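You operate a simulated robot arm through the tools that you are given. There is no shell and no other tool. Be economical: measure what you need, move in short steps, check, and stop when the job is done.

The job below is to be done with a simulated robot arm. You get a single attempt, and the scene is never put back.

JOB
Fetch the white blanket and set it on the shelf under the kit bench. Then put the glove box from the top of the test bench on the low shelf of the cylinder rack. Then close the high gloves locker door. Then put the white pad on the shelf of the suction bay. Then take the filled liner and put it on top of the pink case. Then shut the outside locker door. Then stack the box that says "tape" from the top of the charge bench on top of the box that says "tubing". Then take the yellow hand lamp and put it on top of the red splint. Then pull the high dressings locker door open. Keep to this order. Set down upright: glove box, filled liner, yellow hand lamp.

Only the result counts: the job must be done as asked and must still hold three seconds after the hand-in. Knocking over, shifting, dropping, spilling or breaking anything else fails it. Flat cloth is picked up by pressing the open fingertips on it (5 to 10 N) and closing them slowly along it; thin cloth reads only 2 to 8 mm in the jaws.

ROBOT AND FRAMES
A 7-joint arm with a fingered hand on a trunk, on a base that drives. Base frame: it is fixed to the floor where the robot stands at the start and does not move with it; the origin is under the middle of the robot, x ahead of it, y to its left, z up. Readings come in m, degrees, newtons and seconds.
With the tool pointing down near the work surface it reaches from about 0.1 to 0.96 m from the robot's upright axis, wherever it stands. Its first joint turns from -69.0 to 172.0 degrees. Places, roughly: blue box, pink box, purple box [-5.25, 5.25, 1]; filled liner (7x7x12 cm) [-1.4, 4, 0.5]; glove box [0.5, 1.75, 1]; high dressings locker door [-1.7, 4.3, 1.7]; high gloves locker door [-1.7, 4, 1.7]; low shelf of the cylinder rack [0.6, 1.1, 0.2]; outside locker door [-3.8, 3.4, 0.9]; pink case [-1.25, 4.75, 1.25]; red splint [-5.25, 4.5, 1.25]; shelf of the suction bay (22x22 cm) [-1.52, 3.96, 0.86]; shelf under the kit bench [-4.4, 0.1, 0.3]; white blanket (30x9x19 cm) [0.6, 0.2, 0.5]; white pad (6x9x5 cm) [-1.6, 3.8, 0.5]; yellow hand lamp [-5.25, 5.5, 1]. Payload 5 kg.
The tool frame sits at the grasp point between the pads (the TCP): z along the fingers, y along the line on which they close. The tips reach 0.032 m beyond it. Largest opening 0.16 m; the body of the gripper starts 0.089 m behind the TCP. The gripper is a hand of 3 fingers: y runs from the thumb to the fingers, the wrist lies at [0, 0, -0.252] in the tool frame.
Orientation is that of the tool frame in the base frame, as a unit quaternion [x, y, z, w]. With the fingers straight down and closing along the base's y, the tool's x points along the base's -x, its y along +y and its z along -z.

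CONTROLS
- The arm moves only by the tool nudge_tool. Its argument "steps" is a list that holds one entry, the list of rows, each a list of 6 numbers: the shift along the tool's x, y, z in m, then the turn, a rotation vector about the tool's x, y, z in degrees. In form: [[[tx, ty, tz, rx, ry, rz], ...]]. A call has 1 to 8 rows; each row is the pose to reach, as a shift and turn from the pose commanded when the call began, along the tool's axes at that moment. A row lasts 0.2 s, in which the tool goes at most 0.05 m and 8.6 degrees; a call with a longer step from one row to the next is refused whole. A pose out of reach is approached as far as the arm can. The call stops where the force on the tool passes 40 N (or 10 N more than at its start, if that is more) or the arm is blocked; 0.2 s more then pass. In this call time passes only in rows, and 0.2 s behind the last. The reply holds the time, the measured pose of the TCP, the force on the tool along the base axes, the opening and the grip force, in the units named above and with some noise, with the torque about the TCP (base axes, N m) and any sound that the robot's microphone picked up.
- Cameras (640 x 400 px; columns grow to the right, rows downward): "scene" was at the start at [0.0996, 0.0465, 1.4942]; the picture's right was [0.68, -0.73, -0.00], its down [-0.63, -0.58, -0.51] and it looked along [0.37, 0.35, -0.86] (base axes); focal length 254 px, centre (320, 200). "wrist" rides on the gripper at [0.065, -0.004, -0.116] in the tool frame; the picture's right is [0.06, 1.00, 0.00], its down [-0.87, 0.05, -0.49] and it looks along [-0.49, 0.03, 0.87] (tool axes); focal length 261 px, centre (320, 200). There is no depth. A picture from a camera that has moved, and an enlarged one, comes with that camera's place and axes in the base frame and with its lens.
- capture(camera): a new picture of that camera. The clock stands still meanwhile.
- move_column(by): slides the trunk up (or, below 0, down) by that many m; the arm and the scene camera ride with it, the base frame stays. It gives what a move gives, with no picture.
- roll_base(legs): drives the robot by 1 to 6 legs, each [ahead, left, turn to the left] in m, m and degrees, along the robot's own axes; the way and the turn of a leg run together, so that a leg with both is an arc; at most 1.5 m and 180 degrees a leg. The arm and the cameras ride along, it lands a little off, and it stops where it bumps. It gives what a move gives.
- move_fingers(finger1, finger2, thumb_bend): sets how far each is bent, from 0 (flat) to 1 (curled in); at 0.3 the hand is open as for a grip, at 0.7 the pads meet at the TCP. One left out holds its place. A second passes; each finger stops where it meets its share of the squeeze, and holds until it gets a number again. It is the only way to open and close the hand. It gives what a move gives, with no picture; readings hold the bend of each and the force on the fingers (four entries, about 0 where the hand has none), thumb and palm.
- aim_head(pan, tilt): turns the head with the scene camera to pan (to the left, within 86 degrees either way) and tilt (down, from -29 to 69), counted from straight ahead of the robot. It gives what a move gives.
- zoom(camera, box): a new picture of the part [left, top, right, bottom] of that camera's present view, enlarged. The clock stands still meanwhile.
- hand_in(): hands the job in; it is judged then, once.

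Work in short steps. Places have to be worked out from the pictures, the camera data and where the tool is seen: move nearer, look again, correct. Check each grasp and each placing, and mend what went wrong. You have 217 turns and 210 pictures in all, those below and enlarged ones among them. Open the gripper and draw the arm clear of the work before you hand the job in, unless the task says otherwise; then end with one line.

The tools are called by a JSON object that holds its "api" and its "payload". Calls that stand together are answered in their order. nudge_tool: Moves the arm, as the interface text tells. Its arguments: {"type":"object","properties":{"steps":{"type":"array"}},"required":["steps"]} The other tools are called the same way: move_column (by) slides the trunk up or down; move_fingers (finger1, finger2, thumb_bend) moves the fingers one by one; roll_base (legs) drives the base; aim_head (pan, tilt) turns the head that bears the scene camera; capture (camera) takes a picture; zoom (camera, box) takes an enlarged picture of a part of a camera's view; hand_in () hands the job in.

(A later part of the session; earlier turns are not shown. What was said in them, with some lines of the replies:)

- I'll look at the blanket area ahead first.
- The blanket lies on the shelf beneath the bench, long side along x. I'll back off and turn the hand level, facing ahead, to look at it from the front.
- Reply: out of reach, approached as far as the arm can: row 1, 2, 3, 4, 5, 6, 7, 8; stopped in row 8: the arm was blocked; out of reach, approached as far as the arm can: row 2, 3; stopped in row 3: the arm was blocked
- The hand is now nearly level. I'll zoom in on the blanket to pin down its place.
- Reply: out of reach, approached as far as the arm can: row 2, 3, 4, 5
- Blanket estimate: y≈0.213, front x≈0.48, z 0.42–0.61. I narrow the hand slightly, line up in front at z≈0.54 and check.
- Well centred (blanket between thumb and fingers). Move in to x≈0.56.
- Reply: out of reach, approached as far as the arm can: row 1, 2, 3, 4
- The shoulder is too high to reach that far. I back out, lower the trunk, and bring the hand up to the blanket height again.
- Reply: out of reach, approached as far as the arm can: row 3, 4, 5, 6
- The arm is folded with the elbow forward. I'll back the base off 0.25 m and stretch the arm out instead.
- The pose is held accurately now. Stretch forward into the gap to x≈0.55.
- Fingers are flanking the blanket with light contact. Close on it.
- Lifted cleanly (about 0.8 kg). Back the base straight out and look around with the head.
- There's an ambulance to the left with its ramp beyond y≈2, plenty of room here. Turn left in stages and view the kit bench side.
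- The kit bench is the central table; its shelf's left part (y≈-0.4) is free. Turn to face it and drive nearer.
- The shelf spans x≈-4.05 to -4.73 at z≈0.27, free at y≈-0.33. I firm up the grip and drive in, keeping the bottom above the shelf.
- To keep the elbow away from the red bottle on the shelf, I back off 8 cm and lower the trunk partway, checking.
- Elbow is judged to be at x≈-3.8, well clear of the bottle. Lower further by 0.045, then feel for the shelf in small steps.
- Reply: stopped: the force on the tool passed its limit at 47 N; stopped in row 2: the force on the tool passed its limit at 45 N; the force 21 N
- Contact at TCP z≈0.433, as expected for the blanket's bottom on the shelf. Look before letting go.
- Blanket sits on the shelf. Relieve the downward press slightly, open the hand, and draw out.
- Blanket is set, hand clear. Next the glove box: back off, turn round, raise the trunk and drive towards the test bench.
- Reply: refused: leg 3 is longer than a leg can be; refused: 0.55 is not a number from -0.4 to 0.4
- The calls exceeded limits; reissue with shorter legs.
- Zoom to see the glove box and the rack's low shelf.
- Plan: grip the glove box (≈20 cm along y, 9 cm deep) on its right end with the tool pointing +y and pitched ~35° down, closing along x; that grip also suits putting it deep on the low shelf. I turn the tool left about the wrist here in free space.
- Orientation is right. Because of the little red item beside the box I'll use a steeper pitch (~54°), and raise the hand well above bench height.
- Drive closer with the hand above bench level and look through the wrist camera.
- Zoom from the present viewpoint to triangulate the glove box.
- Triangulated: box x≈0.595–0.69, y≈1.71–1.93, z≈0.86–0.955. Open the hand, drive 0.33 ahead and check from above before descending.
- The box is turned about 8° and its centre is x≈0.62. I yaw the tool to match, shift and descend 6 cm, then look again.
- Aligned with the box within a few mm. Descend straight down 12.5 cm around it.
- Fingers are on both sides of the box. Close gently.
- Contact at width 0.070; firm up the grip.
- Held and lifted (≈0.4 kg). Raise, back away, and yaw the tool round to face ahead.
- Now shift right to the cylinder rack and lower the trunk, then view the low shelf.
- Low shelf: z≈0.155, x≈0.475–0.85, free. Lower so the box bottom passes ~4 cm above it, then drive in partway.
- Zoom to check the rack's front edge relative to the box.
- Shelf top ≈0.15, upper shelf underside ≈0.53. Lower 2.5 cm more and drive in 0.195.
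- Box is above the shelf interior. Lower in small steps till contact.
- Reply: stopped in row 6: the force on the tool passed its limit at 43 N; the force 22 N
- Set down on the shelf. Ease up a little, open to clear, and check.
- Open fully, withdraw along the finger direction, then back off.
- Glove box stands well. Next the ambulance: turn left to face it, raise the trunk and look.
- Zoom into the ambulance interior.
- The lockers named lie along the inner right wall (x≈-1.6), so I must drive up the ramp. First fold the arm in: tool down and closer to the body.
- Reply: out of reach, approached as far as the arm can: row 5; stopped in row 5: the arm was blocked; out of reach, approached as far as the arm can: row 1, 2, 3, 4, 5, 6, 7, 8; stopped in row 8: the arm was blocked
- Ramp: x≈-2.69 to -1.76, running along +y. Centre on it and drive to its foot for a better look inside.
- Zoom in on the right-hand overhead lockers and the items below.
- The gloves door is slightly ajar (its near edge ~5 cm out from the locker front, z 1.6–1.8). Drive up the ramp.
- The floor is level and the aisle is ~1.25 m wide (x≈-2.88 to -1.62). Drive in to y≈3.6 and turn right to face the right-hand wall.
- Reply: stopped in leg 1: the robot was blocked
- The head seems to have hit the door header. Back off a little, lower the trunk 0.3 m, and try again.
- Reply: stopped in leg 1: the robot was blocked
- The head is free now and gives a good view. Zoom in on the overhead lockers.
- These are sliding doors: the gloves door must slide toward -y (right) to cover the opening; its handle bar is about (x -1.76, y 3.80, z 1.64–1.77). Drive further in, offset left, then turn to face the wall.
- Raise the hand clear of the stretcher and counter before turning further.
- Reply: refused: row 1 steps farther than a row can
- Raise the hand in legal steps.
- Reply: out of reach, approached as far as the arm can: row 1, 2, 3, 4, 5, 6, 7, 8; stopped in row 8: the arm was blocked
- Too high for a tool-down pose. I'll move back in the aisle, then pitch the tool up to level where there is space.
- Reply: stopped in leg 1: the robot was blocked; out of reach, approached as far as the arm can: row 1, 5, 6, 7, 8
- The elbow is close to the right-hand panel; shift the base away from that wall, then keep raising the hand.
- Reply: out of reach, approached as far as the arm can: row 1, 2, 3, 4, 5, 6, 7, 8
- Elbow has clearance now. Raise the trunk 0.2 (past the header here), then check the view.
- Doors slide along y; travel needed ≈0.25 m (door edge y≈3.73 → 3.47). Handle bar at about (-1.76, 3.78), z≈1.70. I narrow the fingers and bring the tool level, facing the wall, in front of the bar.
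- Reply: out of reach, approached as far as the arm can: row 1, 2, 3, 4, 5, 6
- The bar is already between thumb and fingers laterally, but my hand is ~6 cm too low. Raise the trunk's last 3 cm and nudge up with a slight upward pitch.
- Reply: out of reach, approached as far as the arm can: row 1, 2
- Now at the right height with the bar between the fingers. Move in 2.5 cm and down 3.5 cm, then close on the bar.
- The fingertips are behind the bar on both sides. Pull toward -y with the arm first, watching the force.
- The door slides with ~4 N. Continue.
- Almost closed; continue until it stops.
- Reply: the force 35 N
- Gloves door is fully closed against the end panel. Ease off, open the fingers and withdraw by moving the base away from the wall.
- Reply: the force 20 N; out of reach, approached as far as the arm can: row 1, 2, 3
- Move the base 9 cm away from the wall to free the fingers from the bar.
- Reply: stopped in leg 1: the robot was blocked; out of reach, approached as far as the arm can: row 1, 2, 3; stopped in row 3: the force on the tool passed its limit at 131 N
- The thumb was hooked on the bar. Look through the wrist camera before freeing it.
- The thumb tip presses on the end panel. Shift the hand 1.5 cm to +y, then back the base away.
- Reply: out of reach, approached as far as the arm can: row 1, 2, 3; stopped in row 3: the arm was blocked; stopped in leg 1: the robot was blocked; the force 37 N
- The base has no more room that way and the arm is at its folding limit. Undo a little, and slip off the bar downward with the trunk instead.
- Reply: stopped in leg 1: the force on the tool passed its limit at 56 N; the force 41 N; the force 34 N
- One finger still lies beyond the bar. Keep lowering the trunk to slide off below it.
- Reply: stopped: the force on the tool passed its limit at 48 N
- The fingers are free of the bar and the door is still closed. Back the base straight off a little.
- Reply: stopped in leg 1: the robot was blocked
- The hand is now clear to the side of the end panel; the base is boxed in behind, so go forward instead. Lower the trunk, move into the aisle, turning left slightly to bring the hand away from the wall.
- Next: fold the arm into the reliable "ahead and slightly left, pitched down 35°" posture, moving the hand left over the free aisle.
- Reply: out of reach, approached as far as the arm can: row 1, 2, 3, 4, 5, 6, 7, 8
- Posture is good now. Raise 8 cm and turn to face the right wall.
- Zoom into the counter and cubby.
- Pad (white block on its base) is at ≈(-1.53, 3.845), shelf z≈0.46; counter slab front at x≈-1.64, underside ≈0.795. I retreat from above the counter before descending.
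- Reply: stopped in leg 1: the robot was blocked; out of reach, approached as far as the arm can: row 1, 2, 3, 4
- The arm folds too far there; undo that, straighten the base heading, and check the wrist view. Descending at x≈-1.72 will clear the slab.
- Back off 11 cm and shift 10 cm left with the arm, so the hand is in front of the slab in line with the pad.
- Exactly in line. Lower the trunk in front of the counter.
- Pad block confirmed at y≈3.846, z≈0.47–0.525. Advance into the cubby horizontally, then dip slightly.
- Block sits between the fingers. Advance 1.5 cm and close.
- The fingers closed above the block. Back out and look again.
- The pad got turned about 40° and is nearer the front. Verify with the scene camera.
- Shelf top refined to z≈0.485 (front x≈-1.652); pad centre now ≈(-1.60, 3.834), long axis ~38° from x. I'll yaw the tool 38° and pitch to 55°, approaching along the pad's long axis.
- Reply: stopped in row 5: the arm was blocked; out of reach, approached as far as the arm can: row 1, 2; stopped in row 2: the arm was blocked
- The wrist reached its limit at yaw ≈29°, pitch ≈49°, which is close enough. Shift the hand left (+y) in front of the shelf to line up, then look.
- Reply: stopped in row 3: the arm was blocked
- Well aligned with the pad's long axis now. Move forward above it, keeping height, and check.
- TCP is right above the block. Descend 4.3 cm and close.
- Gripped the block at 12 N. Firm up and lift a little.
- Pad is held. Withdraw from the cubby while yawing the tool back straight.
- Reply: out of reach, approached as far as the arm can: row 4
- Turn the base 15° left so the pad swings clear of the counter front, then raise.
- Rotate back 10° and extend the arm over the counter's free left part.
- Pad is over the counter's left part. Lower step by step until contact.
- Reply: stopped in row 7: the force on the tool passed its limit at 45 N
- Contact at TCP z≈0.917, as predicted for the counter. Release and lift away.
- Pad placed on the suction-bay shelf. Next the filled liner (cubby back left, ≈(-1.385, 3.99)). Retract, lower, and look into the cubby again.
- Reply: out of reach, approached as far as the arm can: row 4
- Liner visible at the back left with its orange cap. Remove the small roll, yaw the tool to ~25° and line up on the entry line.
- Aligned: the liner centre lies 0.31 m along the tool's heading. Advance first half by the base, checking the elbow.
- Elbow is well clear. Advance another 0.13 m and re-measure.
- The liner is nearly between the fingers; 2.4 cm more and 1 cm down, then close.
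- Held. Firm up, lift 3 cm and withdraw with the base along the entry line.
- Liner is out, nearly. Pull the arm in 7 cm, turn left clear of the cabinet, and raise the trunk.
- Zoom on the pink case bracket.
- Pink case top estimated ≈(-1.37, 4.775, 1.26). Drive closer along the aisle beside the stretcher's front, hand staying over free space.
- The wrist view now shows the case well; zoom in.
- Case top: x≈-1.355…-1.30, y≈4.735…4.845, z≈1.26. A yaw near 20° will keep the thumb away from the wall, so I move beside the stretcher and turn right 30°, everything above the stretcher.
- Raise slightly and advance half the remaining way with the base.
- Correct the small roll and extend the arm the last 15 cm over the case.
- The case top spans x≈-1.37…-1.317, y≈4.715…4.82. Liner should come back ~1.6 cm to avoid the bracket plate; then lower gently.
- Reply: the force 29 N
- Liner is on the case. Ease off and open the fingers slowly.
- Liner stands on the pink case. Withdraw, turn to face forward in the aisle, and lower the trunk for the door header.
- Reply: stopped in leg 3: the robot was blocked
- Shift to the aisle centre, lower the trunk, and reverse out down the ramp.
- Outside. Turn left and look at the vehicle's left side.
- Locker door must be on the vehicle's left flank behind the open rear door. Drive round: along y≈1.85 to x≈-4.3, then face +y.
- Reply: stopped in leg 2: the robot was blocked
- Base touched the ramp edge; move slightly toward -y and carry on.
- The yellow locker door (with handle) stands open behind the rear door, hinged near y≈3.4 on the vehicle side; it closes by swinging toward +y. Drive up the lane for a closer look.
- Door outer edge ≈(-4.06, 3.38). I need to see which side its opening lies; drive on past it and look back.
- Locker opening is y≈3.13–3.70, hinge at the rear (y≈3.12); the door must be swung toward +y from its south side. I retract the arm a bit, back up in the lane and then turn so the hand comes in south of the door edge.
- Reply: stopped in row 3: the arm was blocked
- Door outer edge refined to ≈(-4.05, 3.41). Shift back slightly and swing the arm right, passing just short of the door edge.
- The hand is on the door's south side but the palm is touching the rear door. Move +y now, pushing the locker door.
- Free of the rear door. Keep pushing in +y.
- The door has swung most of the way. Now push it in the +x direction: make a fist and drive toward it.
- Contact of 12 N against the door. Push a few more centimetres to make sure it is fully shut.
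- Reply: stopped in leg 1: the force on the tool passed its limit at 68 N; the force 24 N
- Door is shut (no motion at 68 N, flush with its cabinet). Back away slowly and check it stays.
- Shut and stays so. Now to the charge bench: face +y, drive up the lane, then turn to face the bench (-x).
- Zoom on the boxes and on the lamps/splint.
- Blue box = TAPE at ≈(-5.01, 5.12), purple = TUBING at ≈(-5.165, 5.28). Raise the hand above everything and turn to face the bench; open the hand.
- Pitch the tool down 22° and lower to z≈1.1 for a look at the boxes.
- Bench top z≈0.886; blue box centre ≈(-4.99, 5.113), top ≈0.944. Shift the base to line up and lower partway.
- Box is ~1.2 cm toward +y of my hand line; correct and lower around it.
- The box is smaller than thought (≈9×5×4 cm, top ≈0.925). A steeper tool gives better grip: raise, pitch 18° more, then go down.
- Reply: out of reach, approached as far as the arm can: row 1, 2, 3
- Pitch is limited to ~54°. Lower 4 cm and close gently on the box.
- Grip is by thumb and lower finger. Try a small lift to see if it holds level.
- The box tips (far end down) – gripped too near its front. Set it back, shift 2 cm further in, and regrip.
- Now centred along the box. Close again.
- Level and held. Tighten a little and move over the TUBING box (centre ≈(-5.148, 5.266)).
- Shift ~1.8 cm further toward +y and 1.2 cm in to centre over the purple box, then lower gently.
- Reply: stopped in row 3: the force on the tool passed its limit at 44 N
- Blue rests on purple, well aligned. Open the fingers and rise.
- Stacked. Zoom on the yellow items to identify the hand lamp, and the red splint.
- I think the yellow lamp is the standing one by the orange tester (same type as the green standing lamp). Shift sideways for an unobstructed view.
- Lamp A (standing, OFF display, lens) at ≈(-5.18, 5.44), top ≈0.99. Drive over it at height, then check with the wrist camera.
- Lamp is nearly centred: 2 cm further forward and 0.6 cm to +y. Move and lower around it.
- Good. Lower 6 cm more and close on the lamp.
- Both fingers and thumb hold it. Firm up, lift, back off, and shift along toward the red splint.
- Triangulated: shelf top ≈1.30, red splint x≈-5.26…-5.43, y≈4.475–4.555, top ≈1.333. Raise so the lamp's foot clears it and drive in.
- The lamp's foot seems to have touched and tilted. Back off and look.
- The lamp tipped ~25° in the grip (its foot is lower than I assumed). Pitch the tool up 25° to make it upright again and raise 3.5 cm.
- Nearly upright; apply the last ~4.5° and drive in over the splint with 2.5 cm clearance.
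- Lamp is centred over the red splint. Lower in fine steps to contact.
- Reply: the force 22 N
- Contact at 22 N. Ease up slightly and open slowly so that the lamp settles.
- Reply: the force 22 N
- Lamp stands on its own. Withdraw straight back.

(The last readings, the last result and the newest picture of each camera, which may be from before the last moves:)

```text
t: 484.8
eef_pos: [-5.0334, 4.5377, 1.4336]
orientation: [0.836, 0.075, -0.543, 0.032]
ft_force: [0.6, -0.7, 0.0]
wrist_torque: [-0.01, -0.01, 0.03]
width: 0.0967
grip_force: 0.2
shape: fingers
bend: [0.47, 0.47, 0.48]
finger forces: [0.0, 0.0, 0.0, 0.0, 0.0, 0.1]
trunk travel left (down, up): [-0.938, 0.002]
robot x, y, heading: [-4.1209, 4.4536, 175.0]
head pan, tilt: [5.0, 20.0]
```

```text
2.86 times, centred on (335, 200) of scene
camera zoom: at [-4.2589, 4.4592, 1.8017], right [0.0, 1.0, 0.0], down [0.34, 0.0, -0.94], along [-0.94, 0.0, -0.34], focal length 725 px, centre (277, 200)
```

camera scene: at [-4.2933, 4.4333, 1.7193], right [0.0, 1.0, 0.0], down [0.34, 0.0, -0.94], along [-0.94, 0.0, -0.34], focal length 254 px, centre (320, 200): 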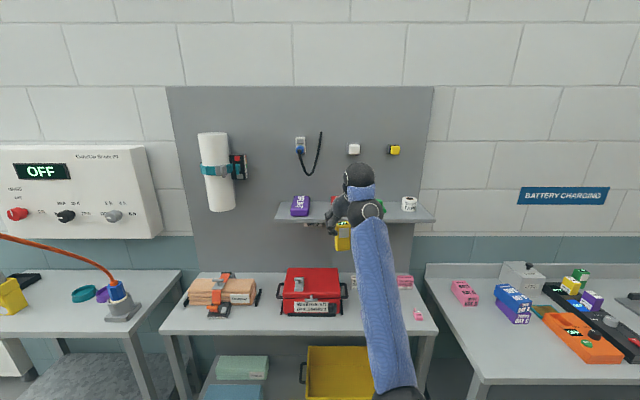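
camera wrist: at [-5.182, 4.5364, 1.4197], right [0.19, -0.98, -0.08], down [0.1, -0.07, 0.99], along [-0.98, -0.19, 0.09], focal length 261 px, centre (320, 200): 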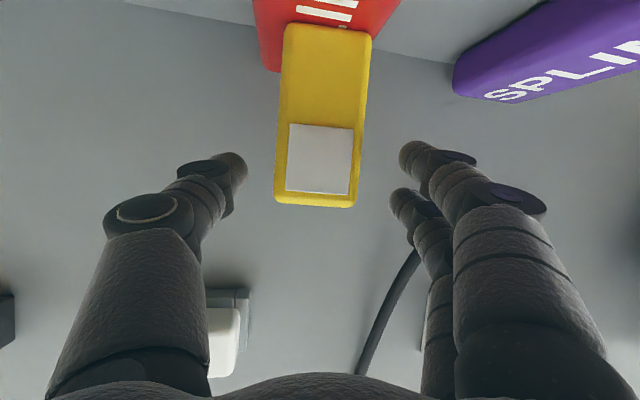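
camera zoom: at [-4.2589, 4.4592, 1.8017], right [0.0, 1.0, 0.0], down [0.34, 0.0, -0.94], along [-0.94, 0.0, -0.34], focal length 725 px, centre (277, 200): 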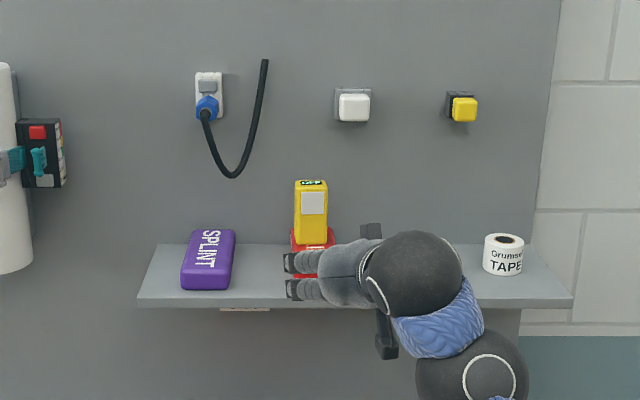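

Lamp stands upright on the red splint. Last task: the dressings door. Leave the lane backwards and return to the ramp.

{"api": "roll_base", "payload": {"legs": [[0, 0, -85], [-1.0, 0.3, 0], [-1.4, 0, 0], [-0.35, 0, 0]]}}

{"api": "move_column", "payload": {"by": -0.36}}

```text
t: 502.3
eef_pos: [-4.4073, 2.6198, 1.4315]
orientation: [0.663, -0.515, -0.419, -0.346]
ft_force: [0.5, -0.4, -0.8]
wrist_torque: [0.0, 0.03, -0.01]
width: 0.097
grip_force: 0.1
shape: fingers
bend: [0.47, 0.47, 0.48]
finger forces: [0.1, 0.1, 0.0, 0.1, 0.0, 0.0]
trunk travel left (down, up): [-0.938, 0.002]
robot x, y, heading: [-4.4216, 1.7013, 89.6]
head pan, tilt: [5.0, 20.0]
```

```text
t: 505.8
eef_pos: [-4.4066, 2.6202, 1.0706]
orientation: [0.664, -0.514, -0.42, -0.345]
ft_force: [0.4, 0.3, 0.2]
wrist_torque: [0.0, -0.03, 0.0]
width: 0.0971
grip_force: 0.1
shape: fingers
bend: [0.47, 0.47, 0.48]
finger forces: [0.0, 0.0, 0.0, 0.0, 0.1, 0.0]
trunk travel left (down, up): [-0.578, 0.362]
robot x, y, heading: [-4.4202, 1.7042, 89.8]
head pan, tilt: [5.0, 20.0]
```

{"api": "roll_base", "payload": {"legs": [[0, 0, -89.8], [1.45, -0.1, 0], [0.74, -0.1, 0], [0, 0, 90]]}}

{"api": "aim_head", "payload": {"pan": 0, "tilt": 20}}

{"api": "capture", "payload": {"camera": "scene"}}

```text
t: 524.4
eef_pos: [-2.24, 2.4, 1.0711]
orientation: [0.669, -0.508, -0.422, -0.341]
ft_force: [-0.2, -0.2, -0.7]
wrist_torque: [0.03, -0.02, 0.01]
width: 0.0967
grip_force: 0.1
shape: fingers
bend: [0.47, 0.47, 0.48]
finger forces: [0.0, 0.1, 0.0, 0.1, 0.0, 0.0]
trunk travel left (down, up): [-0.578, 0.362]
robot x, y, heading: [-2.238, 1.4819, 90.6]
head pan, tilt: [5.0, 20.0]
```

```text
t: 525.0
eef_pos: [-2.2409, 2.4004, 1.0707]
orientation: [0.668, -0.508, -0.422, -0.342]
ft_force: [0.0, 0.5, 0.3]
wrist_torque: [0.0, 0.01, 0.01]
width: 0.0968
grip_force: 0.0
shape: fingers
bend: [0.47, 0.47, 0.48]
finger forces: [0.0, 0.0, 0.0, 0.0, 0.0, 0.1]
trunk travel left (down, up): [-0.578, 0.362]
robot x, y, heading: [-2.2409, 1.4774, 90.7]
head pan, tilt: [0.0, 20.0]
```

```text
18 pictures are left
camera scene: at [-2.239, 1.6244, 1.4413], right [1.0, 0.01, 0.0], down [0.0, -0.34, -0.94], along [-0.01, 0.94, -0.34], focal length 254 px, centre (320, 200)
```

scene: 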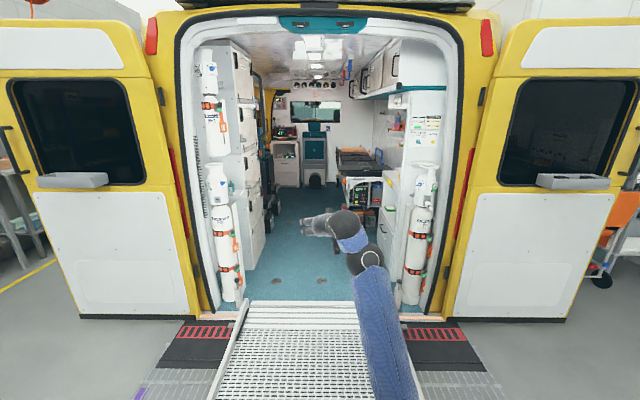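

Drive in along the aisle centre, then left a bit, and turn right 49°.

{"api": "roll_base", "payload": {"legs": [[1.25, 0, -0.5], [1.2, 0, 0], [0, 0.2, 0], [0, 0, -49]]}}

{"api": "move_column", "payload": {"by": 0.33}}

{"api": "aim_head", "payload": {"pan": 0, "tilt": 5}}

{"api": "capture", "payload": {"camera": "scene"}}

```text
t: 540.4
eef_pos: [-1.7434, 4.5204, 1.0713]
orientation: [-0.394, 0.741, 0.241, 0.487]
ft_force: [-0.5, 0.3, 1.1]
wrist_torque: [0.0, 0.01, 0.0]
width: 0.0969
grip_force: 0.1
shape: fingers
bend: [0.47, 0.47, 0.48]
finger forces: [0.0, 0.0, 0.0, 0.0, 0.0, 0.0]
trunk travel left (down, up): [-0.578, 0.362]
robot x, y, heading: [-2.445, 3.9213, 41.1]
head pan, tilt: [0.0, 20.0]
```

```text
t: 543.6
eef_pos: [-1.744, 4.5196, 1.4006]
orientation: [-0.393, 0.742, 0.24, 0.487]
ft_force: [0.1, 0.0, -0.5]
wrist_torque: [0.03, -0.01, 0.02]
width: 0.0968
grip_force: 0.0
shape: fingers
bend: [0.47, 0.47, 0.48]
finger forces: [0.1, 0.1, 0.0, 0.0, 0.0, 0.1]
trunk travel left (down, up): [-0.908, 0.032]
robot x, y, heading: [-2.4403, 3.9215, 41.0]
head pan, tilt: [0.0, 20.0]
```

```text
t: 544.4
eef_pos: [-1.7442, 4.519, 1.401]
orientation: [-0.394, 0.742, 0.24, 0.486]
ft_force: [0.2, -0.3, -0.5]
wrist_torque: [0.0, 0.01, 0.0]
width: 0.097
grip_force: 0.1
shape: fingers
bend: [0.47, 0.47, 0.48]
finger forces: [0.0, 0.0, 0.1, 0.0, 0.1, 0.0]
trunk travel left (down, up): [-0.908, 0.032]
robot x, y, heading: [-2.4442, 3.9195, 40.8]
head pan, tilt: [0.0, 5.0]
```

```text
17 pictures are left
camera scene: at [-2.3358, 4.0135, 1.7956], right [0.66, -0.75, 0.0], down [-0.07, -0.06, -1.0], along [0.75, 0.65, -0.09], focal length 254 px, centre (320, 200)
```

scene: 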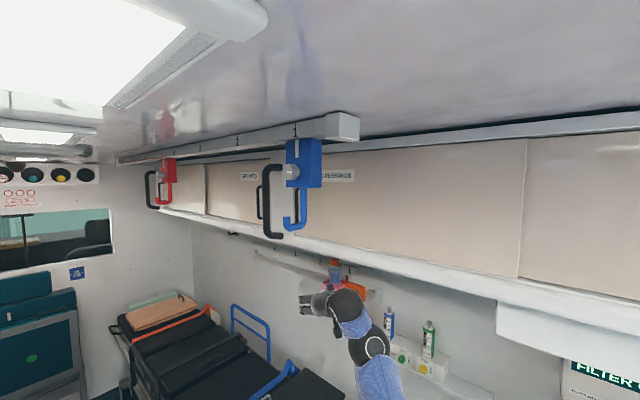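

The blue ceiling hook hangs near (-1.95, 4.41, ≥1.68), so I'll stay below it: bring the hand up in front of the dressings handle (≈(-1.77, 4.60), z 1.64–1.78) with an upward pitch.

{"api": "nudge_tool", "payload": {"steps": [[[-0.0272, 0.0148, -0.0133, 4.4, -4.8, 0.5], [-0.0545, 0.0296, -0.0265, 8.9, -9.7, 1.0], [-0.0817, 0.0443, -0.0398, 13.3, -14.5, 1.5], [-0.109, 0.0591, -0.053, 17.7, -19.3, 2.05], [-0.1362, 0.0739, -0.0663, 22.1, -24.1, 2.6], [-0.1634, 0.0887, -0.0795, 26.6, -29, 3.1], [-0.1907, 0.1034, -0.0928, 31, -33.8, 3.6], [-0.2179, 0.1182, -0.106, 35.4, -38.6, 4.1]]]}}

{"api": "capture", "payload": {"camera": "wrist"}}

```text
t: 546.2
eef_pos: [-1.7412, 4.5404, 1.4657]
orientation: [-0.108, 0.669, 0.066, 0.732]
ft_force: [0.6, 1.9, 1.0]
wrist_torque: [0.03, -0.06, -0.24]
width: 0.0977
grip_force: 0.1
shape: fingers
bend: [0.47, 0.47, 0.48]
finger forces: [0.0, 0.0, 0.0, 0.0, 0.0, 0.1]
trunk travel left (down, up): [-0.908, 0.032]
robot x, y, heading: [-2.4199, 3.9382, 34.8]
head pan, tilt: [0.0, 5.0]
stopped in row 8: the arm was blocked; the commanded pose is now the measured one
```

```text
16 pictures are left
camera wrist: at [-1.8462, 4.504, 1.3917], right [-0.24, 0.96, -0.13], down [-0.57, -0.03, 0.82], along [0.79, 0.27, 0.56], focal length 261 px, centre (320, 200)
```

wrist: 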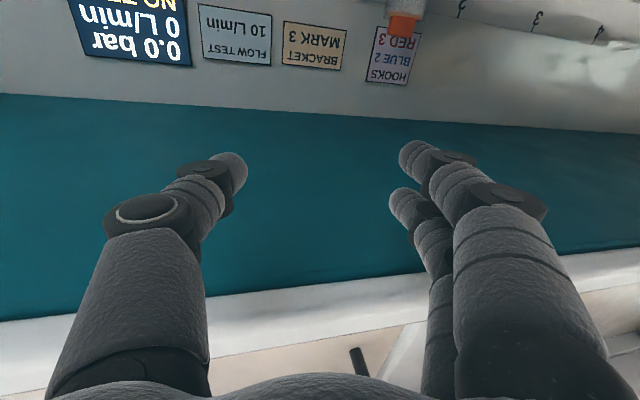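

The hand is caught under the locker's lip. Back the base away from the wall by 11 cm and restore the heading, then raise.

{"api": "roll_base", "payload": {"legs": [[-0.09, 0.063, 0], [0, 0, 5]]}}

{"api": "nudge_tool", "payload": {"steps": [[[-0.03, 0, -0.01, 0, -1, 0], [-0.06, 0, -0.02, 0, -2, 0], [-0.09, 0, -0.03, 0, -4, 0], [-0.12, 0, -0.03, 0, -6, 0], [-0.15, 0, -0.03, 0, -8, 0], [-0.18, 0, -0.03, 0, -10, 0]]]}}

{"api": "capture", "payload": {"camera": "wrist"}}

```text
t: 547.9
eef_pos: [-1.9476, 4.6038, 1.4872]
orientation: [-0.152, 0.653, 0.122, 0.732]
ft_force: [-2.9, 0.5, -0.4]
wrist_torque: [0.01, -0.01, -0.08]
width: 0.0975
grip_force: 0.1
shape: fingers
bend: [0.47, 0.47, 0.48]
finger forces: [0.0, 0.1, 0.0, 0.0, 0.0, 0.1]
trunk travel left (down, up): [-0.908, 0.032]
robot x, y, heading: [-2.5277, 3.9211, 42.6]
head pan, tilt: [0.0, 5.0]
```

```text
t: 549.3
eef_pos: [-2.0057, 4.5987, 1.6651]
orientation: [-0.142, 0.584, 0.133, 0.788]
ft_force: [-0.6, -0.3, 0.8]
wrist_torque: [0.01, 0.03, -0.02]
width: 0.0976
grip_force: 0.1
shape: fingers
bend: [0.47, 0.47, 0.48]
finger forces: [0.0, 0.1, 0.0, 0.0, 0.0, 0.0]
out of reach, approached as far as the arm can: row 3
trunk travel left (down, up): [-0.908, 0.032]
robot x, y, heading: [-2.528, 3.9189, 42.4]
head pan, tilt: [0.0, 5.0]
```

```text
15 pictures are left
camera wrist: at [-2.0891, 4.5544, 1.5719], right [-0.36, 0.92, -0.13], down [-0.7, -0.18, 0.69], along [0.62, 0.34, 0.71], focal length 261 px, centre (320, 200)
```

wrist: 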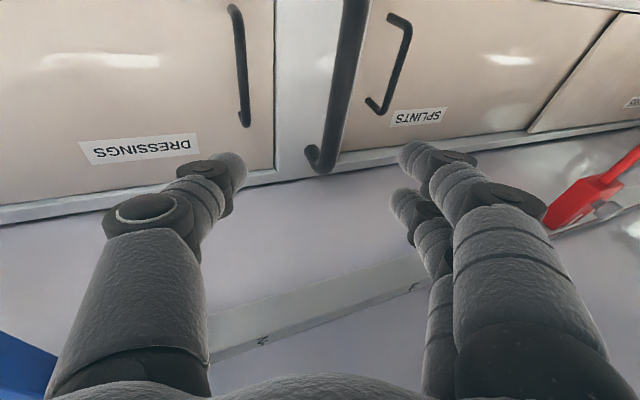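

Handle bar confirmed at y≈4.598, z 1.634–1.761; the grab bar is 10 cm beyond. Narrow the hand and advance with the base.

{"api": "move_fingers", "payload": {"finger1": 0.57, "finger2": 0.57, "thumb_bend": 0.55}}

{"api": "roll_base", "payload": {"legs": [[0.118, -0.108, 0]]}}

{"api": "capture", "payload": {"camera": "wrist"}}

```text
t: 550.3
eef_pos: [-2.006, 4.5994, 1.6655]
orientation: [-0.142, 0.584, 0.134, 0.788]
ft_force: [-0.3, 0.5, 0.3]
wrist_torque: [0.0, 0.02, -0.02]
width: 0.0658
grip_force: 0.0
shape: fingers
bend: [0.56, 0.56, 0.55]
finger forces: [0.0, 0.0, 0.0, 0.0, 0.0, 0.1]
trunk travel left (down, up): [-0.908, 0.032]
robot x, y, heading: [-2.5286, 3.9159, 42.6]
head pan, tilt: [0.0, 5.0]
```

```text
t: 551.7
eef_pos: [-1.9237, 4.6589, 1.6652]
orientation: [-0.162, 0.578, 0.155, 0.785]
ft_force: [0.5, -0.6, 0.1]
wrist_torque: [0.0, -0.02, -0.01]
width: 0.0652
grip_force: 0.1
shape: fingers
bend: [0.56, 0.56, 0.55]
finger forces: [0.1, 0.0, 0.0, 0.0, 0.0, 0.0]
trunk travel left (down, up): [-0.908, 0.032]
robot x, y, heading: [-2.4054, 3.9286, 45.8]
head pan, tilt: [0.0, 5.0]
stopped in leg 1: the robot was blocked; the commanded pose is now the measured one
```

```text
14 pictures are left
camera wrist: at [-2.0032, 4.6097, 1.572], right [-0.41, 0.9, -0.13], down [-0.69, -0.21, 0.69], along [0.59, 0.38, 0.71], focal length 261 px, centre (320, 200)
```

wrist: 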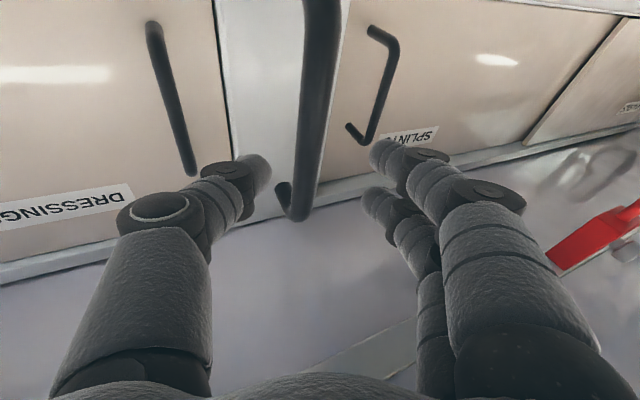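

Something blocked the base. Look with the scene camera.

{"api": "capture", "payload": {"camera": "scene"}}

```text
13 pictures are left
camera scene: at [-2.356, 4.0071, 1.8038], right [0.72, -0.7, 0.01], down [-0.03, -0.05, -1.0], along [0.7, 0.72, -0.06], focal length 254 px, centre (320, 200)
```

scene: 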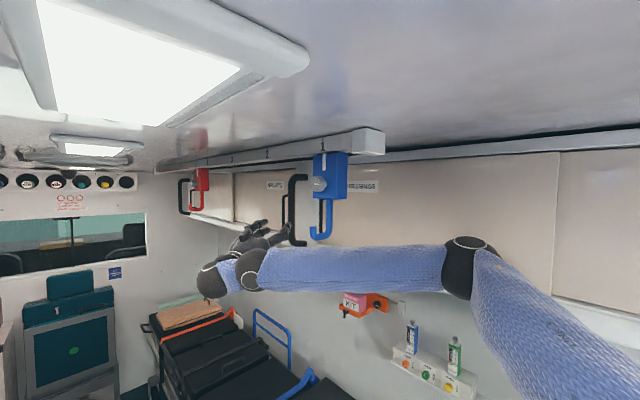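

The elbow is against the lockers. I'll use a heading of ~20° instead (elbow then points away from the wall): lower, back off, turn, and move along the aisle.

{"api": "move_column", "payload": {"by": -0.12}}

{"api": "roll_base", "payload": {"legs": [[-0.105, 0.107, 0], [0, 0, -26], [0.014, 0.22, 0]]}}

{"api": "capture", "payload": {"camera": "wrist"}}

```text
t: 553.2
eef_pos: [-1.9503, 4.6948, 1.5212]
orientation: [-0.178, 0.579, 0.16, 0.78]
ft_force: [0.7, 0.0, -1.8]
wrist_torque: [0.02, -0.16, 0.01]
width: 0.0653
grip_force: 0.0
shape: fingers
bend: [0.56, 0.56, 0.55]
finger forces: [0.1, 0.1, 0.1, 0.1, 0.0, 0.0]
trunk travel left (down, up): [-0.788, 0.152]
robot x, y, heading: [-2.4156, 3.936, 47.3]
head pan, tilt: [0.0, 5.0]
```

```text
t: 553.9
eef_pos: [-1.959, 4.692, 1.5259]
orientation: [-0.181, 0.579, 0.17, 0.777]
ft_force: [0.4, 0.0, -1.0]
wrist_torque: [-0.01, -0.01, -0.03]
width: 0.065
grip_force: 0.1
shape: fingers
bend: [0.56, 0.56, 0.55]
finger forces: [0.1, 0.0, 0.1, 0.0, 0.0, 0.0]
trunk travel left (down, up): [-0.788, 0.152]
robot x, y, heading: [-2.4151, 3.9407, 47.8]
head pan, tilt: [0.0, 5.0]
stopped in leg 1: the robot was blocked; the commanded pose is now the measured one
```

```text
12 pictures are left
camera wrist: at [-2.0366, 4.6364, 1.4337], right [-0.46, 0.88, -0.14], down [-0.67, -0.23, 0.7], along [0.58, 0.42, 0.7], focal length 261 px, centre (320, 200)
```

wrist: 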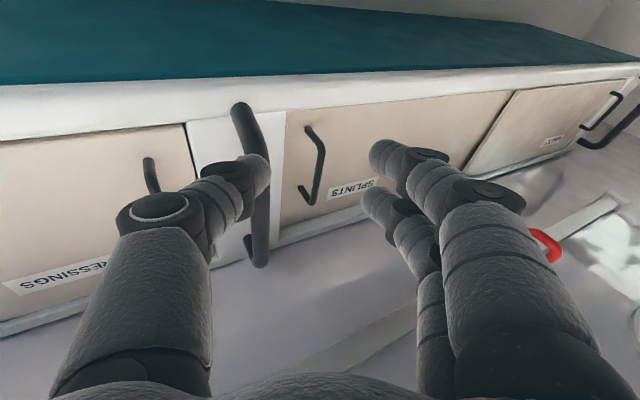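

{"api": "aim_head", "payload": {"pan": -20, "tilt": 25}}

{"api": "capture", "payload": {"camera": "scene"}}

```text
t: 554.7
eef_pos: [-1.9566, 4.6929, 1.5236]
orientation: [-0.18, 0.58, 0.167, 0.777]
ft_force: [0.2, 0.2, 0.1]
wrist_torque: [-0.01, -0.01, 0.01]
width: 0.0653
grip_force: 0.0
shape: fingers
bend: [0.56, 0.56, 0.55]
finger forces: [0.0, 0.0, 0.1, 0.0, 0.0, 0.0]
trunk travel left (down, up): [-0.788, 0.152]
robot x, y, heading: [-2.4145, 3.9402, 48.0]
head pan, tilt: [-20.0, 25.0]
```

```text
11 pictures are left
camera scene: at [-2.3214, 4.0179, 1.6449], right [0.47, -0.89, 0.01], down [-0.36, -0.2, -0.91], along [0.81, 0.42, -0.41], focal length 254 px, centre (320, 200)
```

scene: 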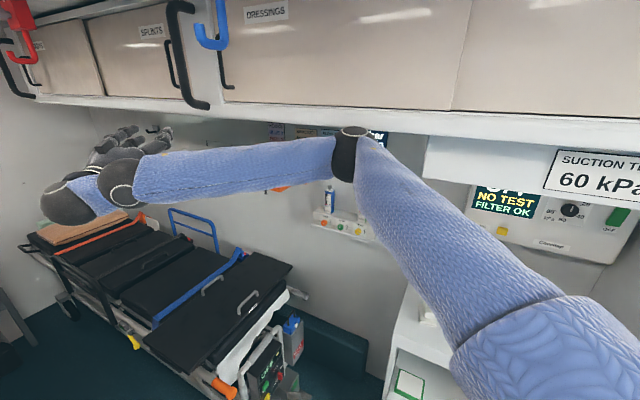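

The elbow sits right at the lip. Lower further to free it, then back off.

{"api": "move_column", "payload": {"by": -0.1}}

{"api": "roll_base", "payload": {"legs": [[-0.08, 0.08, 0]]}}

```text
t: 556.0
eef_pos: [-1.9348, 4.6916, 1.4178]
orientation: [-0.177, 0.585, 0.166, 0.774]
ft_force: [-0.3, 0.9, 0.1]
wrist_torque: [-0.04, 0.04, 0.01]
width: 0.065
grip_force: 0.1
shape: fingers
bend: [0.56, 0.56, 0.55]
finger forces: [0.1, 0.0, 0.1, 0.1, 0.0, 0.2]
trunk travel left (down, up): [-0.688, 0.252]
robot x, y, heading: [-2.4127, 3.9388, 47.3]
head pan, tilt: [-20.0, 25.0]
```

```text
t: 557.2
eef_pos: [-2.0456, 4.6852, 1.4166]
orientation: [-0.178, 0.585, 0.167, 0.773]
ft_force: [-1.0, -0.3, 0.9]
wrist_torque: [0.01, 0.0, -0.03]
width: 0.065
grip_force: 0.0
shape: fingers
bend: [0.56, 0.56, 0.55]
finger forces: [0.1, 0.0, 0.1, 0.1, 0.0, 0.1]
trunk travel left (down, up): [-0.688, 0.252]
robot x, y, heading: [-2.5227, 3.9321, 47.4]
head pan, tilt: [-20.0, 25.0]
```

Free again. Turn to heading 20° here (below the lockers) and slide along to the handle.

{"api": "roll_base", "payload": {"legs": [[0, 0, -27.4], [0.0, 0.225, 0]]}}

{"api": "move_column", "payload": {"by": 0.22}}

{"api": "capture", "payload": {"camera": "wrist"}}

```text
t: 560.2
eef_pos: [-1.8183, 4.5621, 1.4162]
orientation: [-0.034, 0.612, -0.016, 0.79]
ft_force: [0.0, 0.0, 0.1]
wrist_torque: [-0.01, 0.02, -0.01]
width: 0.0651
grip_force: 0.2
shape: fingers
bend: [0.56, 0.56, 0.55]
finger forces: [0.1, 0.0, 0.0, 0.0, 0.0, 0.1]
trunk travel left (down, up): [-0.688, 0.252]
robot x, y, heading: [-2.5885, 4.1168, 20.5]
head pan, tilt: [-20.0, 25.0]
stopped in leg 2: the robot was blocked; the commanded pose is now the measured one
```

```text
t: 562.6
eef_pos: [-1.8183, 4.5597, 1.6384]
orientation: [-0.033, 0.613, -0.016, 0.79]
ft_force: [0.5, -0.7, -0.5]
wrist_torque: [0.01, -0.02, -0.03]
width: 0.0651
grip_force: 0.1
shape: fingers
bend: [0.56, 0.56, 0.55]
finger forces: [0.1, 0.1, 0.0, 0.0, 0.0, 0.0]
trunk travel left (down, up): [-0.908, 0.032]
robot x, y, heading: [-2.5895, 4.1202, 20.4]
head pan, tilt: [-20.0, 25.0]
```

```text
10 pictures are left
camera wrist: at [-1.9136, 4.5467, 1.5481], right [0.0, 0.99, -0.13], down [-0.69, 0.1, 0.71], along [0.72, 0.09, 0.69], focal length 261 px, centre (320, 200)
```

wrist: 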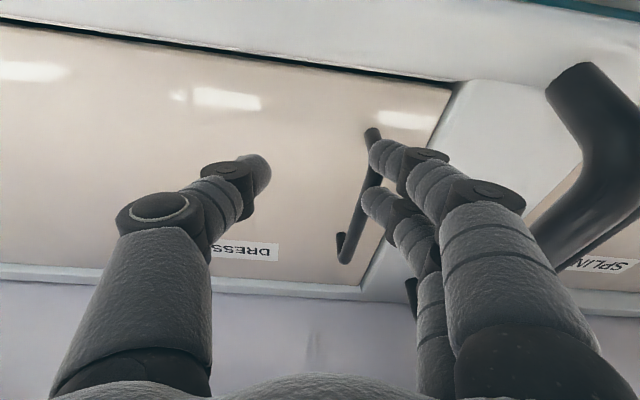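

Handle bar at y≈4.596: shift the hand 3.6 cm to +y so the bar lies between thumb and fingers, then advance ~4 cm.

{"api": "nudge_tool", "payload": {"steps": [[[0, 0.018, 0, 0, 0, 0], [0, 0.036, 0, 0, 0, 0]]]}}

{"api": "nudge_tool", "payload": {"steps": [[[-0.005, 0, 0.02, 0, 0, 0], [-0.01, -0.002, 0.04, 0, 0, 0]]]}}

{"api": "capture", "payload": {"camera": "wrist"}}

```text
t: 563.2
eef_pos: [-1.8194, 4.5948, 1.6371]
orientation: [-0.034, 0.612, -0.015, 0.79]
ft_force: [-0.5, -0.2, -0.1]
wrist_torque: [-0.01, 0.02, 0.0]
width: 0.065
grip_force: 0.0
shape: fingers
bend: [0.56, 0.56, 0.55]
finger forces: [0.0, 0.0, 0.1, 0.0, 0.1, 0.1]
trunk travel left (down, up): [-0.908, 0.032]
robot x, y, heading: [-2.5908, 4.1174, 20.0]
head pan, tilt: [-20.0, 25.0]
```

```text
t: 563.8
eef_pos: [-1.7843, 4.5988, 1.6547]
orientation: [-0.036, 0.612, -0.015, 0.79]
ft_force: [-13.0, 0.2, -2.6]
wrist_torque: [-0.07, 0.29, 0.53]
width: 0.0637
grip_force: 7.0
shape: fingers
bend: [0.58, 0.56, 0.55]
finger forces: [13.7, 0.0, 0.0, 0.0, 0.0, 0.1]
trunk travel left (down, up): [-0.908, 0.032]
robot x, y, heading: [-2.5924, 4.1152, 20.8]
head pan, tilt: [-20.0, 25.0]
```

```text
9 pictures are left
camera wrist: at [-1.8802, 4.5845, 1.5645], right [0.0, 0.99, -0.13], down [-0.69, 0.09, 0.71], along [0.72, 0.1, 0.69], focal length 261 px, centre (320, 200)
```

wrist: 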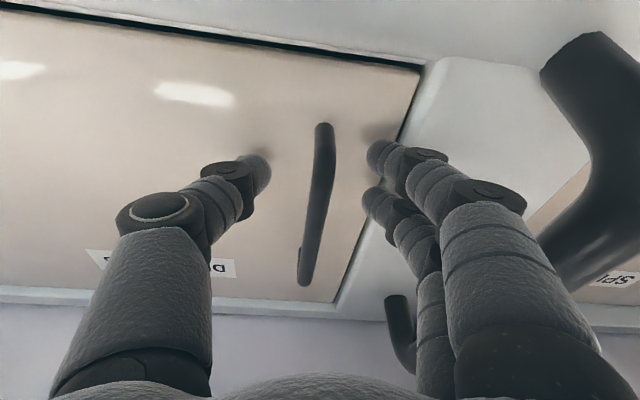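

Bar is between the fingers; fingertip just touches the panel. Back 7 mm, close around the bar, and pull toward -y with the base.

{"api": "nudge_tool", "payload": {"steps": [[[0, 0, -0.009, 0, 0, 0]]]}}

{"api": "move_fingers", "payload": {"finger1": 0.68, "finger2": 0.68, "thumb_bend": 0.66}}

{"api": "roll_base", "payload": {"legs": [[-0.041, -0.113, 0]]}}

{"api": "capture", "payload": {"camera": "wrist"}}

```text
t: 564.2
eef_pos: [-1.791, 4.5934, 1.6529]
orientation: [-0.033, 0.612, -0.016, 0.79]
ft_force: [-0.6, 0.0, -0.1]
wrist_torque: [-0.01, 0.02, -0.02]
width: 0.0651
grip_force: 0.1
shape: fingers
bend: [0.56, 0.56, 0.55]
finger forces: [0.1, 0.0, 0.0, 0.0, 0.0, 0.0]
trunk travel left (down, up): [-0.908, 0.032]
robot x, y, heading: [-2.5898, 4.1187, 19.9]
head pan, tilt: [-20.0, 25.0]
```

```text
t: 565.2
eef_pos: [-1.7911, 4.5947, 1.6533]
orientation: [-0.033, 0.612, -0.017, 0.79]
ft_force: [1.0, 2.6, 1.1]
wrist_torque: [0.0, -0.01, 0.01]
width: 0.0258
grip_force: 1.4
shape: fingers
bend: [0.66, 0.67, 0.66]
finger forces: [1.7, 0.9, 0.1, 0.1, 0.0, 0.1]
trunk travel left (down, up): [-0.908, 0.032]
robot x, y, heading: [-2.591, 4.1138, 20.5]
head pan, tilt: [-20.0, 25.0]
```

```text
t: 566.4
eef_pos: [-1.7938, 4.482, 1.6523]
orientation: [-0.036, 0.611, -0.018, 0.79]
ft_force: [-1.8, 3.8, -2.0]
wrist_torque: [-0.02, 0.04, 0.14]
width: 0.0248
grip_force: 1.6
shape: fingers
bend: [0.67, 0.67, 0.66]
finger forces: [2.5, 1.1, 0.1, 0.0, 0.1, 0.1]
trunk travel left (down, up): [-0.908, 0.032]
robot x, y, heading: [-2.591, 3.9994, 20.7]
head pan, tilt: [-20.0, 25.0]
```

```text
8 pictures are left
camera wrist: at [-1.889, 4.4697, 1.5615], right [0.0, 0.99, -0.14], down [-0.7, 0.1, 0.71], along [0.72, 0.1, 0.69], focal length 261 px, centre (320, 200)
```

wrist: 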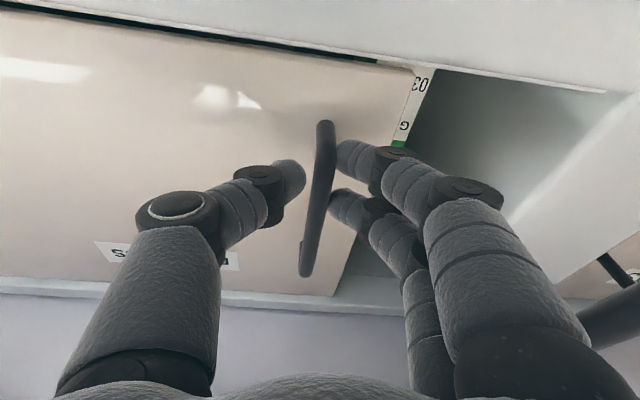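

Door slides freely (~4 N), locker opening revealed. Keep pulling, watching forces as the hand passes beneath the hook.

{"api": "roll_base", "payload": {"legs": [[-0.053, -0.141, 0]]}}

{"api": "roll_base", "payload": {"legs": [[-0.053, -0.141, 0]]}}

{"api": "capture", "payload": {"camera": "scene"}}

```text
t: 567.8
eef_pos: [-1.7955, 4.3324, 1.6521]
orientation: [-0.037, 0.612, -0.016, 0.79]
ft_force: [-1.6, 1.0, -0.5]
wrist_torque: [-0.02, 0.03, 0.06]
width: 0.0234
grip_force: 0.8
shape: fingers
bend: [0.67, 0.68, 0.66]
finger forces: [1.7, 0.0, 0.0, 0.0, 0.0, 0.0]
trunk travel left (down, up): [-0.908, 0.032]
robot x, y, heading: [-2.5876, 3.844, 20.3]
head pan, tilt: [-20.0, 25.0]
```

```text
t: 569.2
eef_pos: [-1.7974, 4.1816, 1.6551]
orientation: [-0.036, 0.609, -0.019, 0.792]
ft_force: [-1.0, -0.4, 0.0]
wrist_torque: [0.01, 0.01, -0.08]
width: 0.023
grip_force: 0.4
shape: fingers
bend: [0.68, 0.68, 0.66]
finger forces: [0.0, 0.0, 0.0, 0.0, 0.8, 0.0]
trunk travel left (down, up): [-0.908, 0.032]
robot x, y, heading: [-2.5905, 3.692, 20.2]
head pan, tilt: [-20.0, 25.0]
```

```text
7 pictures are left
camera scene: at [-2.4225, 3.7266, 1.7638], right [0.0, -1.0, 0.01], down [-0.44, -0.01, -0.9], along [0.9, 0.0, -0.44], focal length 254 px, centre (320, 200)
```

scene: 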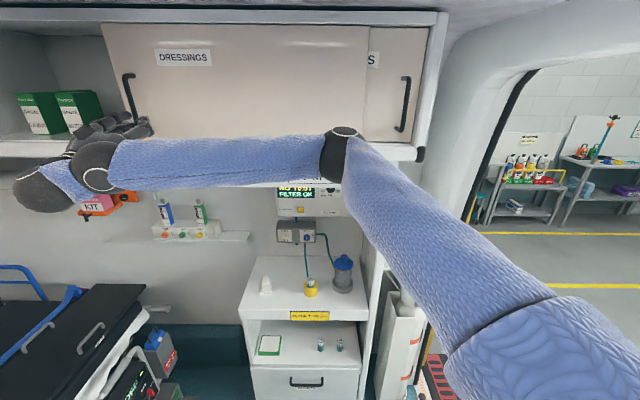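

Dressings door has slid ≈0.41 m open; gloves door still closed. Pull 4 cm more, then open the fingers and slip off downward.

{"api": "roll_base", "payload": {"legs": [[-0.014, -0.038, 0]]}}

{"api": "move_fingers", "payload": {"finger1": 0.56, "finger2": 0.56, "thumb_bend": 0.56}}

{"api": "capture", "payload": {"camera": "wrist"}}

```text
t: 570.0
eef_pos: [-1.8368, 4.1208, 1.6681]
orientation: [-0.036, 0.602, -0.016, 0.798]
ft_force: [0.1, 2.0, -0.5]
wrist_torque: [0.03, -0.05, -0.19]
width: 0.022
grip_force: 0.0
shape: fingers
bend: [0.68, 0.68, 0.66]
finger forces: [0.0, 0.0, 0.1, 0.0, 0.0, 0.0]
trunk travel left (down, up): [-0.908, 0.032]
robot x, y, heading: [-2.6005, 3.6377, 20.2]
head pan, tilt: [-20.0, 25.0]
```

```text
t: 571.0
eef_pos: [-1.8584, 4.1106, 1.6805]
orientation: [-0.032, 0.598, -0.014, 0.801]
ft_force: [-0.5, 0.2, -0.2]
wrist_torque: [0.04, 0.0, -0.03]
width: 0.0625
grip_force: 0.1
shape: fingers
bend: [0.56, 0.56, 0.56]
finger forces: [0.1, 0.0, 0.0, 0.1, 0.0, 0.1]
trunk travel left (down, up): [-0.908, 0.032]
robot x, y, heading: [-2.6011, 3.6389, 20.6]
head pan, tilt: [-20.0, 25.0]
```

```text
6 pictures are left
camera wrist: at [-1.9512, 4.0972, 1.5868], right [0.0, 0.99, -0.13], down [-0.72, 0.09, 0.69], along [0.69, 0.09, 0.71], focal length 261 px, centre (320, 200)
```

wrist: 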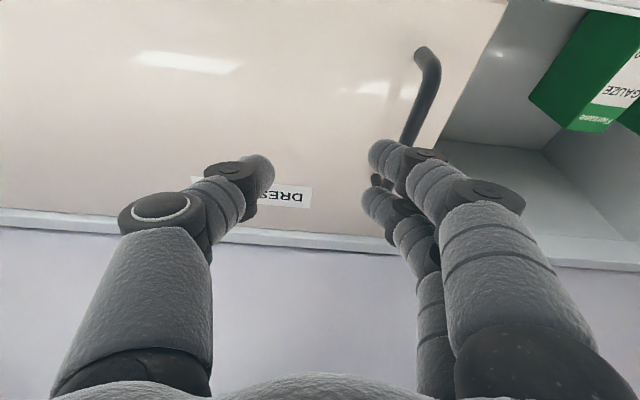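

The hand is free of the bar; the door stays ≈0.42 m open. Lower the trunk, turn away from the wall, and check.

{"api": "move_column", "payload": {"by": -0.15}}

{"api": "roll_base", "payload": {"legs": [[0, 0, 25]]}}

{"api": "aim_head", "payload": {"pan": -25, "tilt": 10}}

{"api": "capture", "payload": {"camera": "scene"}}

```text
t: 572.8
eef_pos: [-1.8546, 4.1061, 1.5307]
orientation: [-0.031, 0.598, -0.014, 0.801]
ft_force: [0.3, 0.5, 0.3]
wrist_torque: [0.01, -0.02, 0.02]
width: 0.0625
grip_force: 0.1
shape: fingers
bend: [0.56, 0.56, 0.56]
finger forces: [0.0, 0.1, 0.1, 0.0, 0.0, 0.0]
trunk travel left (down, up): [-0.758, 0.182]
robot x, y, heading: [-2.6005, 3.637, 20.1]
head pan, tilt: [-20.0, 25.0]
```

```text
t: 574.2
eef_pos: [-2.072, 4.2707, 1.5627]
orientation: [-0.135, 0.568, 0.124, 0.802]
ft_force: [-0.6, 1.0, -1.1]
wrist_torque: [0.01, 0.0, -0.1]
width: 0.063
grip_force: 0.0
shape: fingers
bend: [0.56, 0.56, 0.56]
finger forces: [0.0, 0.0, 0.1, 0.1, 0.1, 0.1]
trunk travel left (down, up): [-0.758, 0.182]
robot x, y, heading: [-2.5905, 3.6402, 36.0]
head pan, tilt: [-20.0, 25.0]
stopped in leg 1: the robot was blocked; the commanded pose is now the measured one
```

```text
t: 574.9
eef_pos: [-2.0653, 4.2672, 1.5614]
orientation: [-0.132, 0.571, 0.123, 0.801]
ft_force: [0.0, -0.1, -0.8]
wrist_torque: [0.01, -0.03, 0.01]
width: 0.0631
grip_force: 0.1
shape: fingers
bend: [0.56, 0.56, 0.56]
finger forces: [0.0, 0.1, 0.1, 0.0, 0.1, 0.0]
trunk travel left (down, up): [-0.758, 0.182]
robot x, y, heading: [-2.595, 3.6424, 35.8]
head pan, tilt: [-25.0, 10.0]
```

```text
5 pictures are left
camera scene: at [-2.4304, 3.7132, 1.6375], right [0.19, -0.98, 0.01], down [-0.19, -0.05, -0.98], along [0.96, 0.19, -0.2], focal length 254 px, centre (320, 200)
```

scene: 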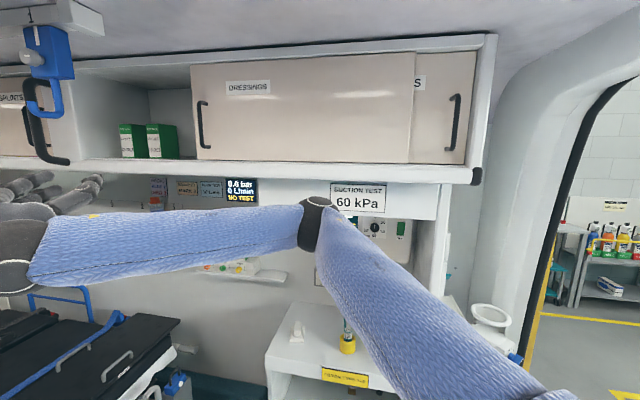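

Dressings door open, gloves door closed, pad in place. Lower the arm a bit more clear of the lockers and verify the liner on the pink case.

{"api": "move_column", "payload": {"by": -0.15}}

{"api": "roll_base", "payload": {"legs": [[0, 0, 25]]}}

{"api": "aim_head", "payload": {"pan": -20, "tilt": 15}}

{"api": "capture", "payload": {"camera": "scene"}}

```text
t: 576.7
eef_pos: [-2.0667, 4.2661, 1.4111]
orientation: [-0.13, 0.57, 0.121, 0.802]
ft_force: [0.1, 0.3, -0.7]
wrist_torque: [0.0, 0.02, 0.01]
width: 0.063
grip_force: 0.0
shape: fingers
bend: [0.56, 0.56, 0.56]
finger forces: [0.0, 0.1, 0.1, 0.0, 0.0, 0.0]
trunk travel left (down, up): [-0.608, 0.332]
robot x, y, heading: [-2.599, 3.6411, 36.1]
head pan, tilt: [-25.0, 10.0]
```

```text
t: 577.4
eef_pos: [-2.1384, 4.2522, 1.4432]
orientation: [-0.166, 0.544, 0.16, 0.807]
ft_force: [-1.1, 0.0, 1.0]
wrist_torque: [-0.02, 0.09, -0.02]
width: 0.0633
grip_force: 0.0
shape: fingers
bend: [0.56, 0.56, 0.56]
finger forces: [0.0, 0.1, 0.0, 0.0, 0.0, 0.0]
trunk travel left (down, up): [-0.608, 0.332]
robot x, y, heading: [-2.5961, 3.644, 36.4]
head pan, tilt: [-25.0, 10.0]
stopped in leg 1: the robot was blocked; the commanded pose is now the measured one
```

```text
t: 578.0
eef_pos: [-2.1289, 4.2527, 1.4383]
orientation: [-0.165, 0.547, 0.158, 0.805]
ft_force: [0.5, 0.6, 0.1]
wrist_torque: [0.0, -0.06, -0.03]
width: 0.0633
grip_force: 0.1
shape: fingers
bend: [0.56, 0.56, 0.56]
finger forces: [0.0, 0.0, 0.0, 0.1, 0.1, 0.0]
trunk travel left (down, up): [-0.608, 0.332]
robot x, y, heading: [-2.5939, 3.6437, 36.3]
head pan, tilt: [-20.0, 15.0]
```

```text
4 pictures are left
camera scene: at [-2.4345, 3.7208, 1.4793], right [0.28, -0.96, 0.01], down [-0.27, -0.09, -0.96], along [0.92, 0.27, -0.28], focal length 254 px, centre (320, 200)
```

scene: 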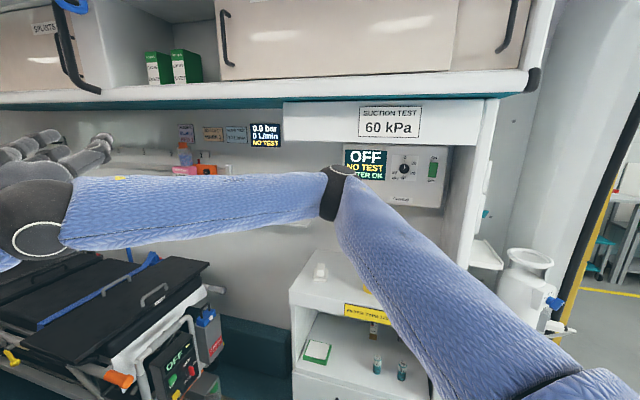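

Everything is in place: liner upright on the pink case, pad on the shelf, doors as asked, hand in free space. Open the hand fully and hand in.

{"api": "move_fingers", "payload": {"finger1": 0.3, "finger2": 0.3, "thumb_bend": 0.3}}

{"api": "hand_in", "payload": {}}

```text
t: 579.0
eef_pos: [-2.1311, 4.2533, 1.4389]
orientation: [-0.165, 0.547, 0.158, 0.805]
ft_force: [-0.2, 0.4, 0.0]
wrist_torque: [0.01, 0.0, 0.0]
width: 0.1674
grip_force: 0.1
shape: fingers
bend: [0.3, 0.3, 0.3]
finger forces: [0.0, 0.1, 0.0, 0.0, 0.0, 0.0]
trunk travel left (down, up): [-0.608, 0.332]
robot x, y, heading: [-2.5933, 3.6442, 36.3]
head pan, tilt: [-20.0, 15.0]
```

```text
The job is handed in.
```

I did all nine steps in the order you gave and handed the job in; the dressings door is about 0.42 m open, not pulled to its stop.
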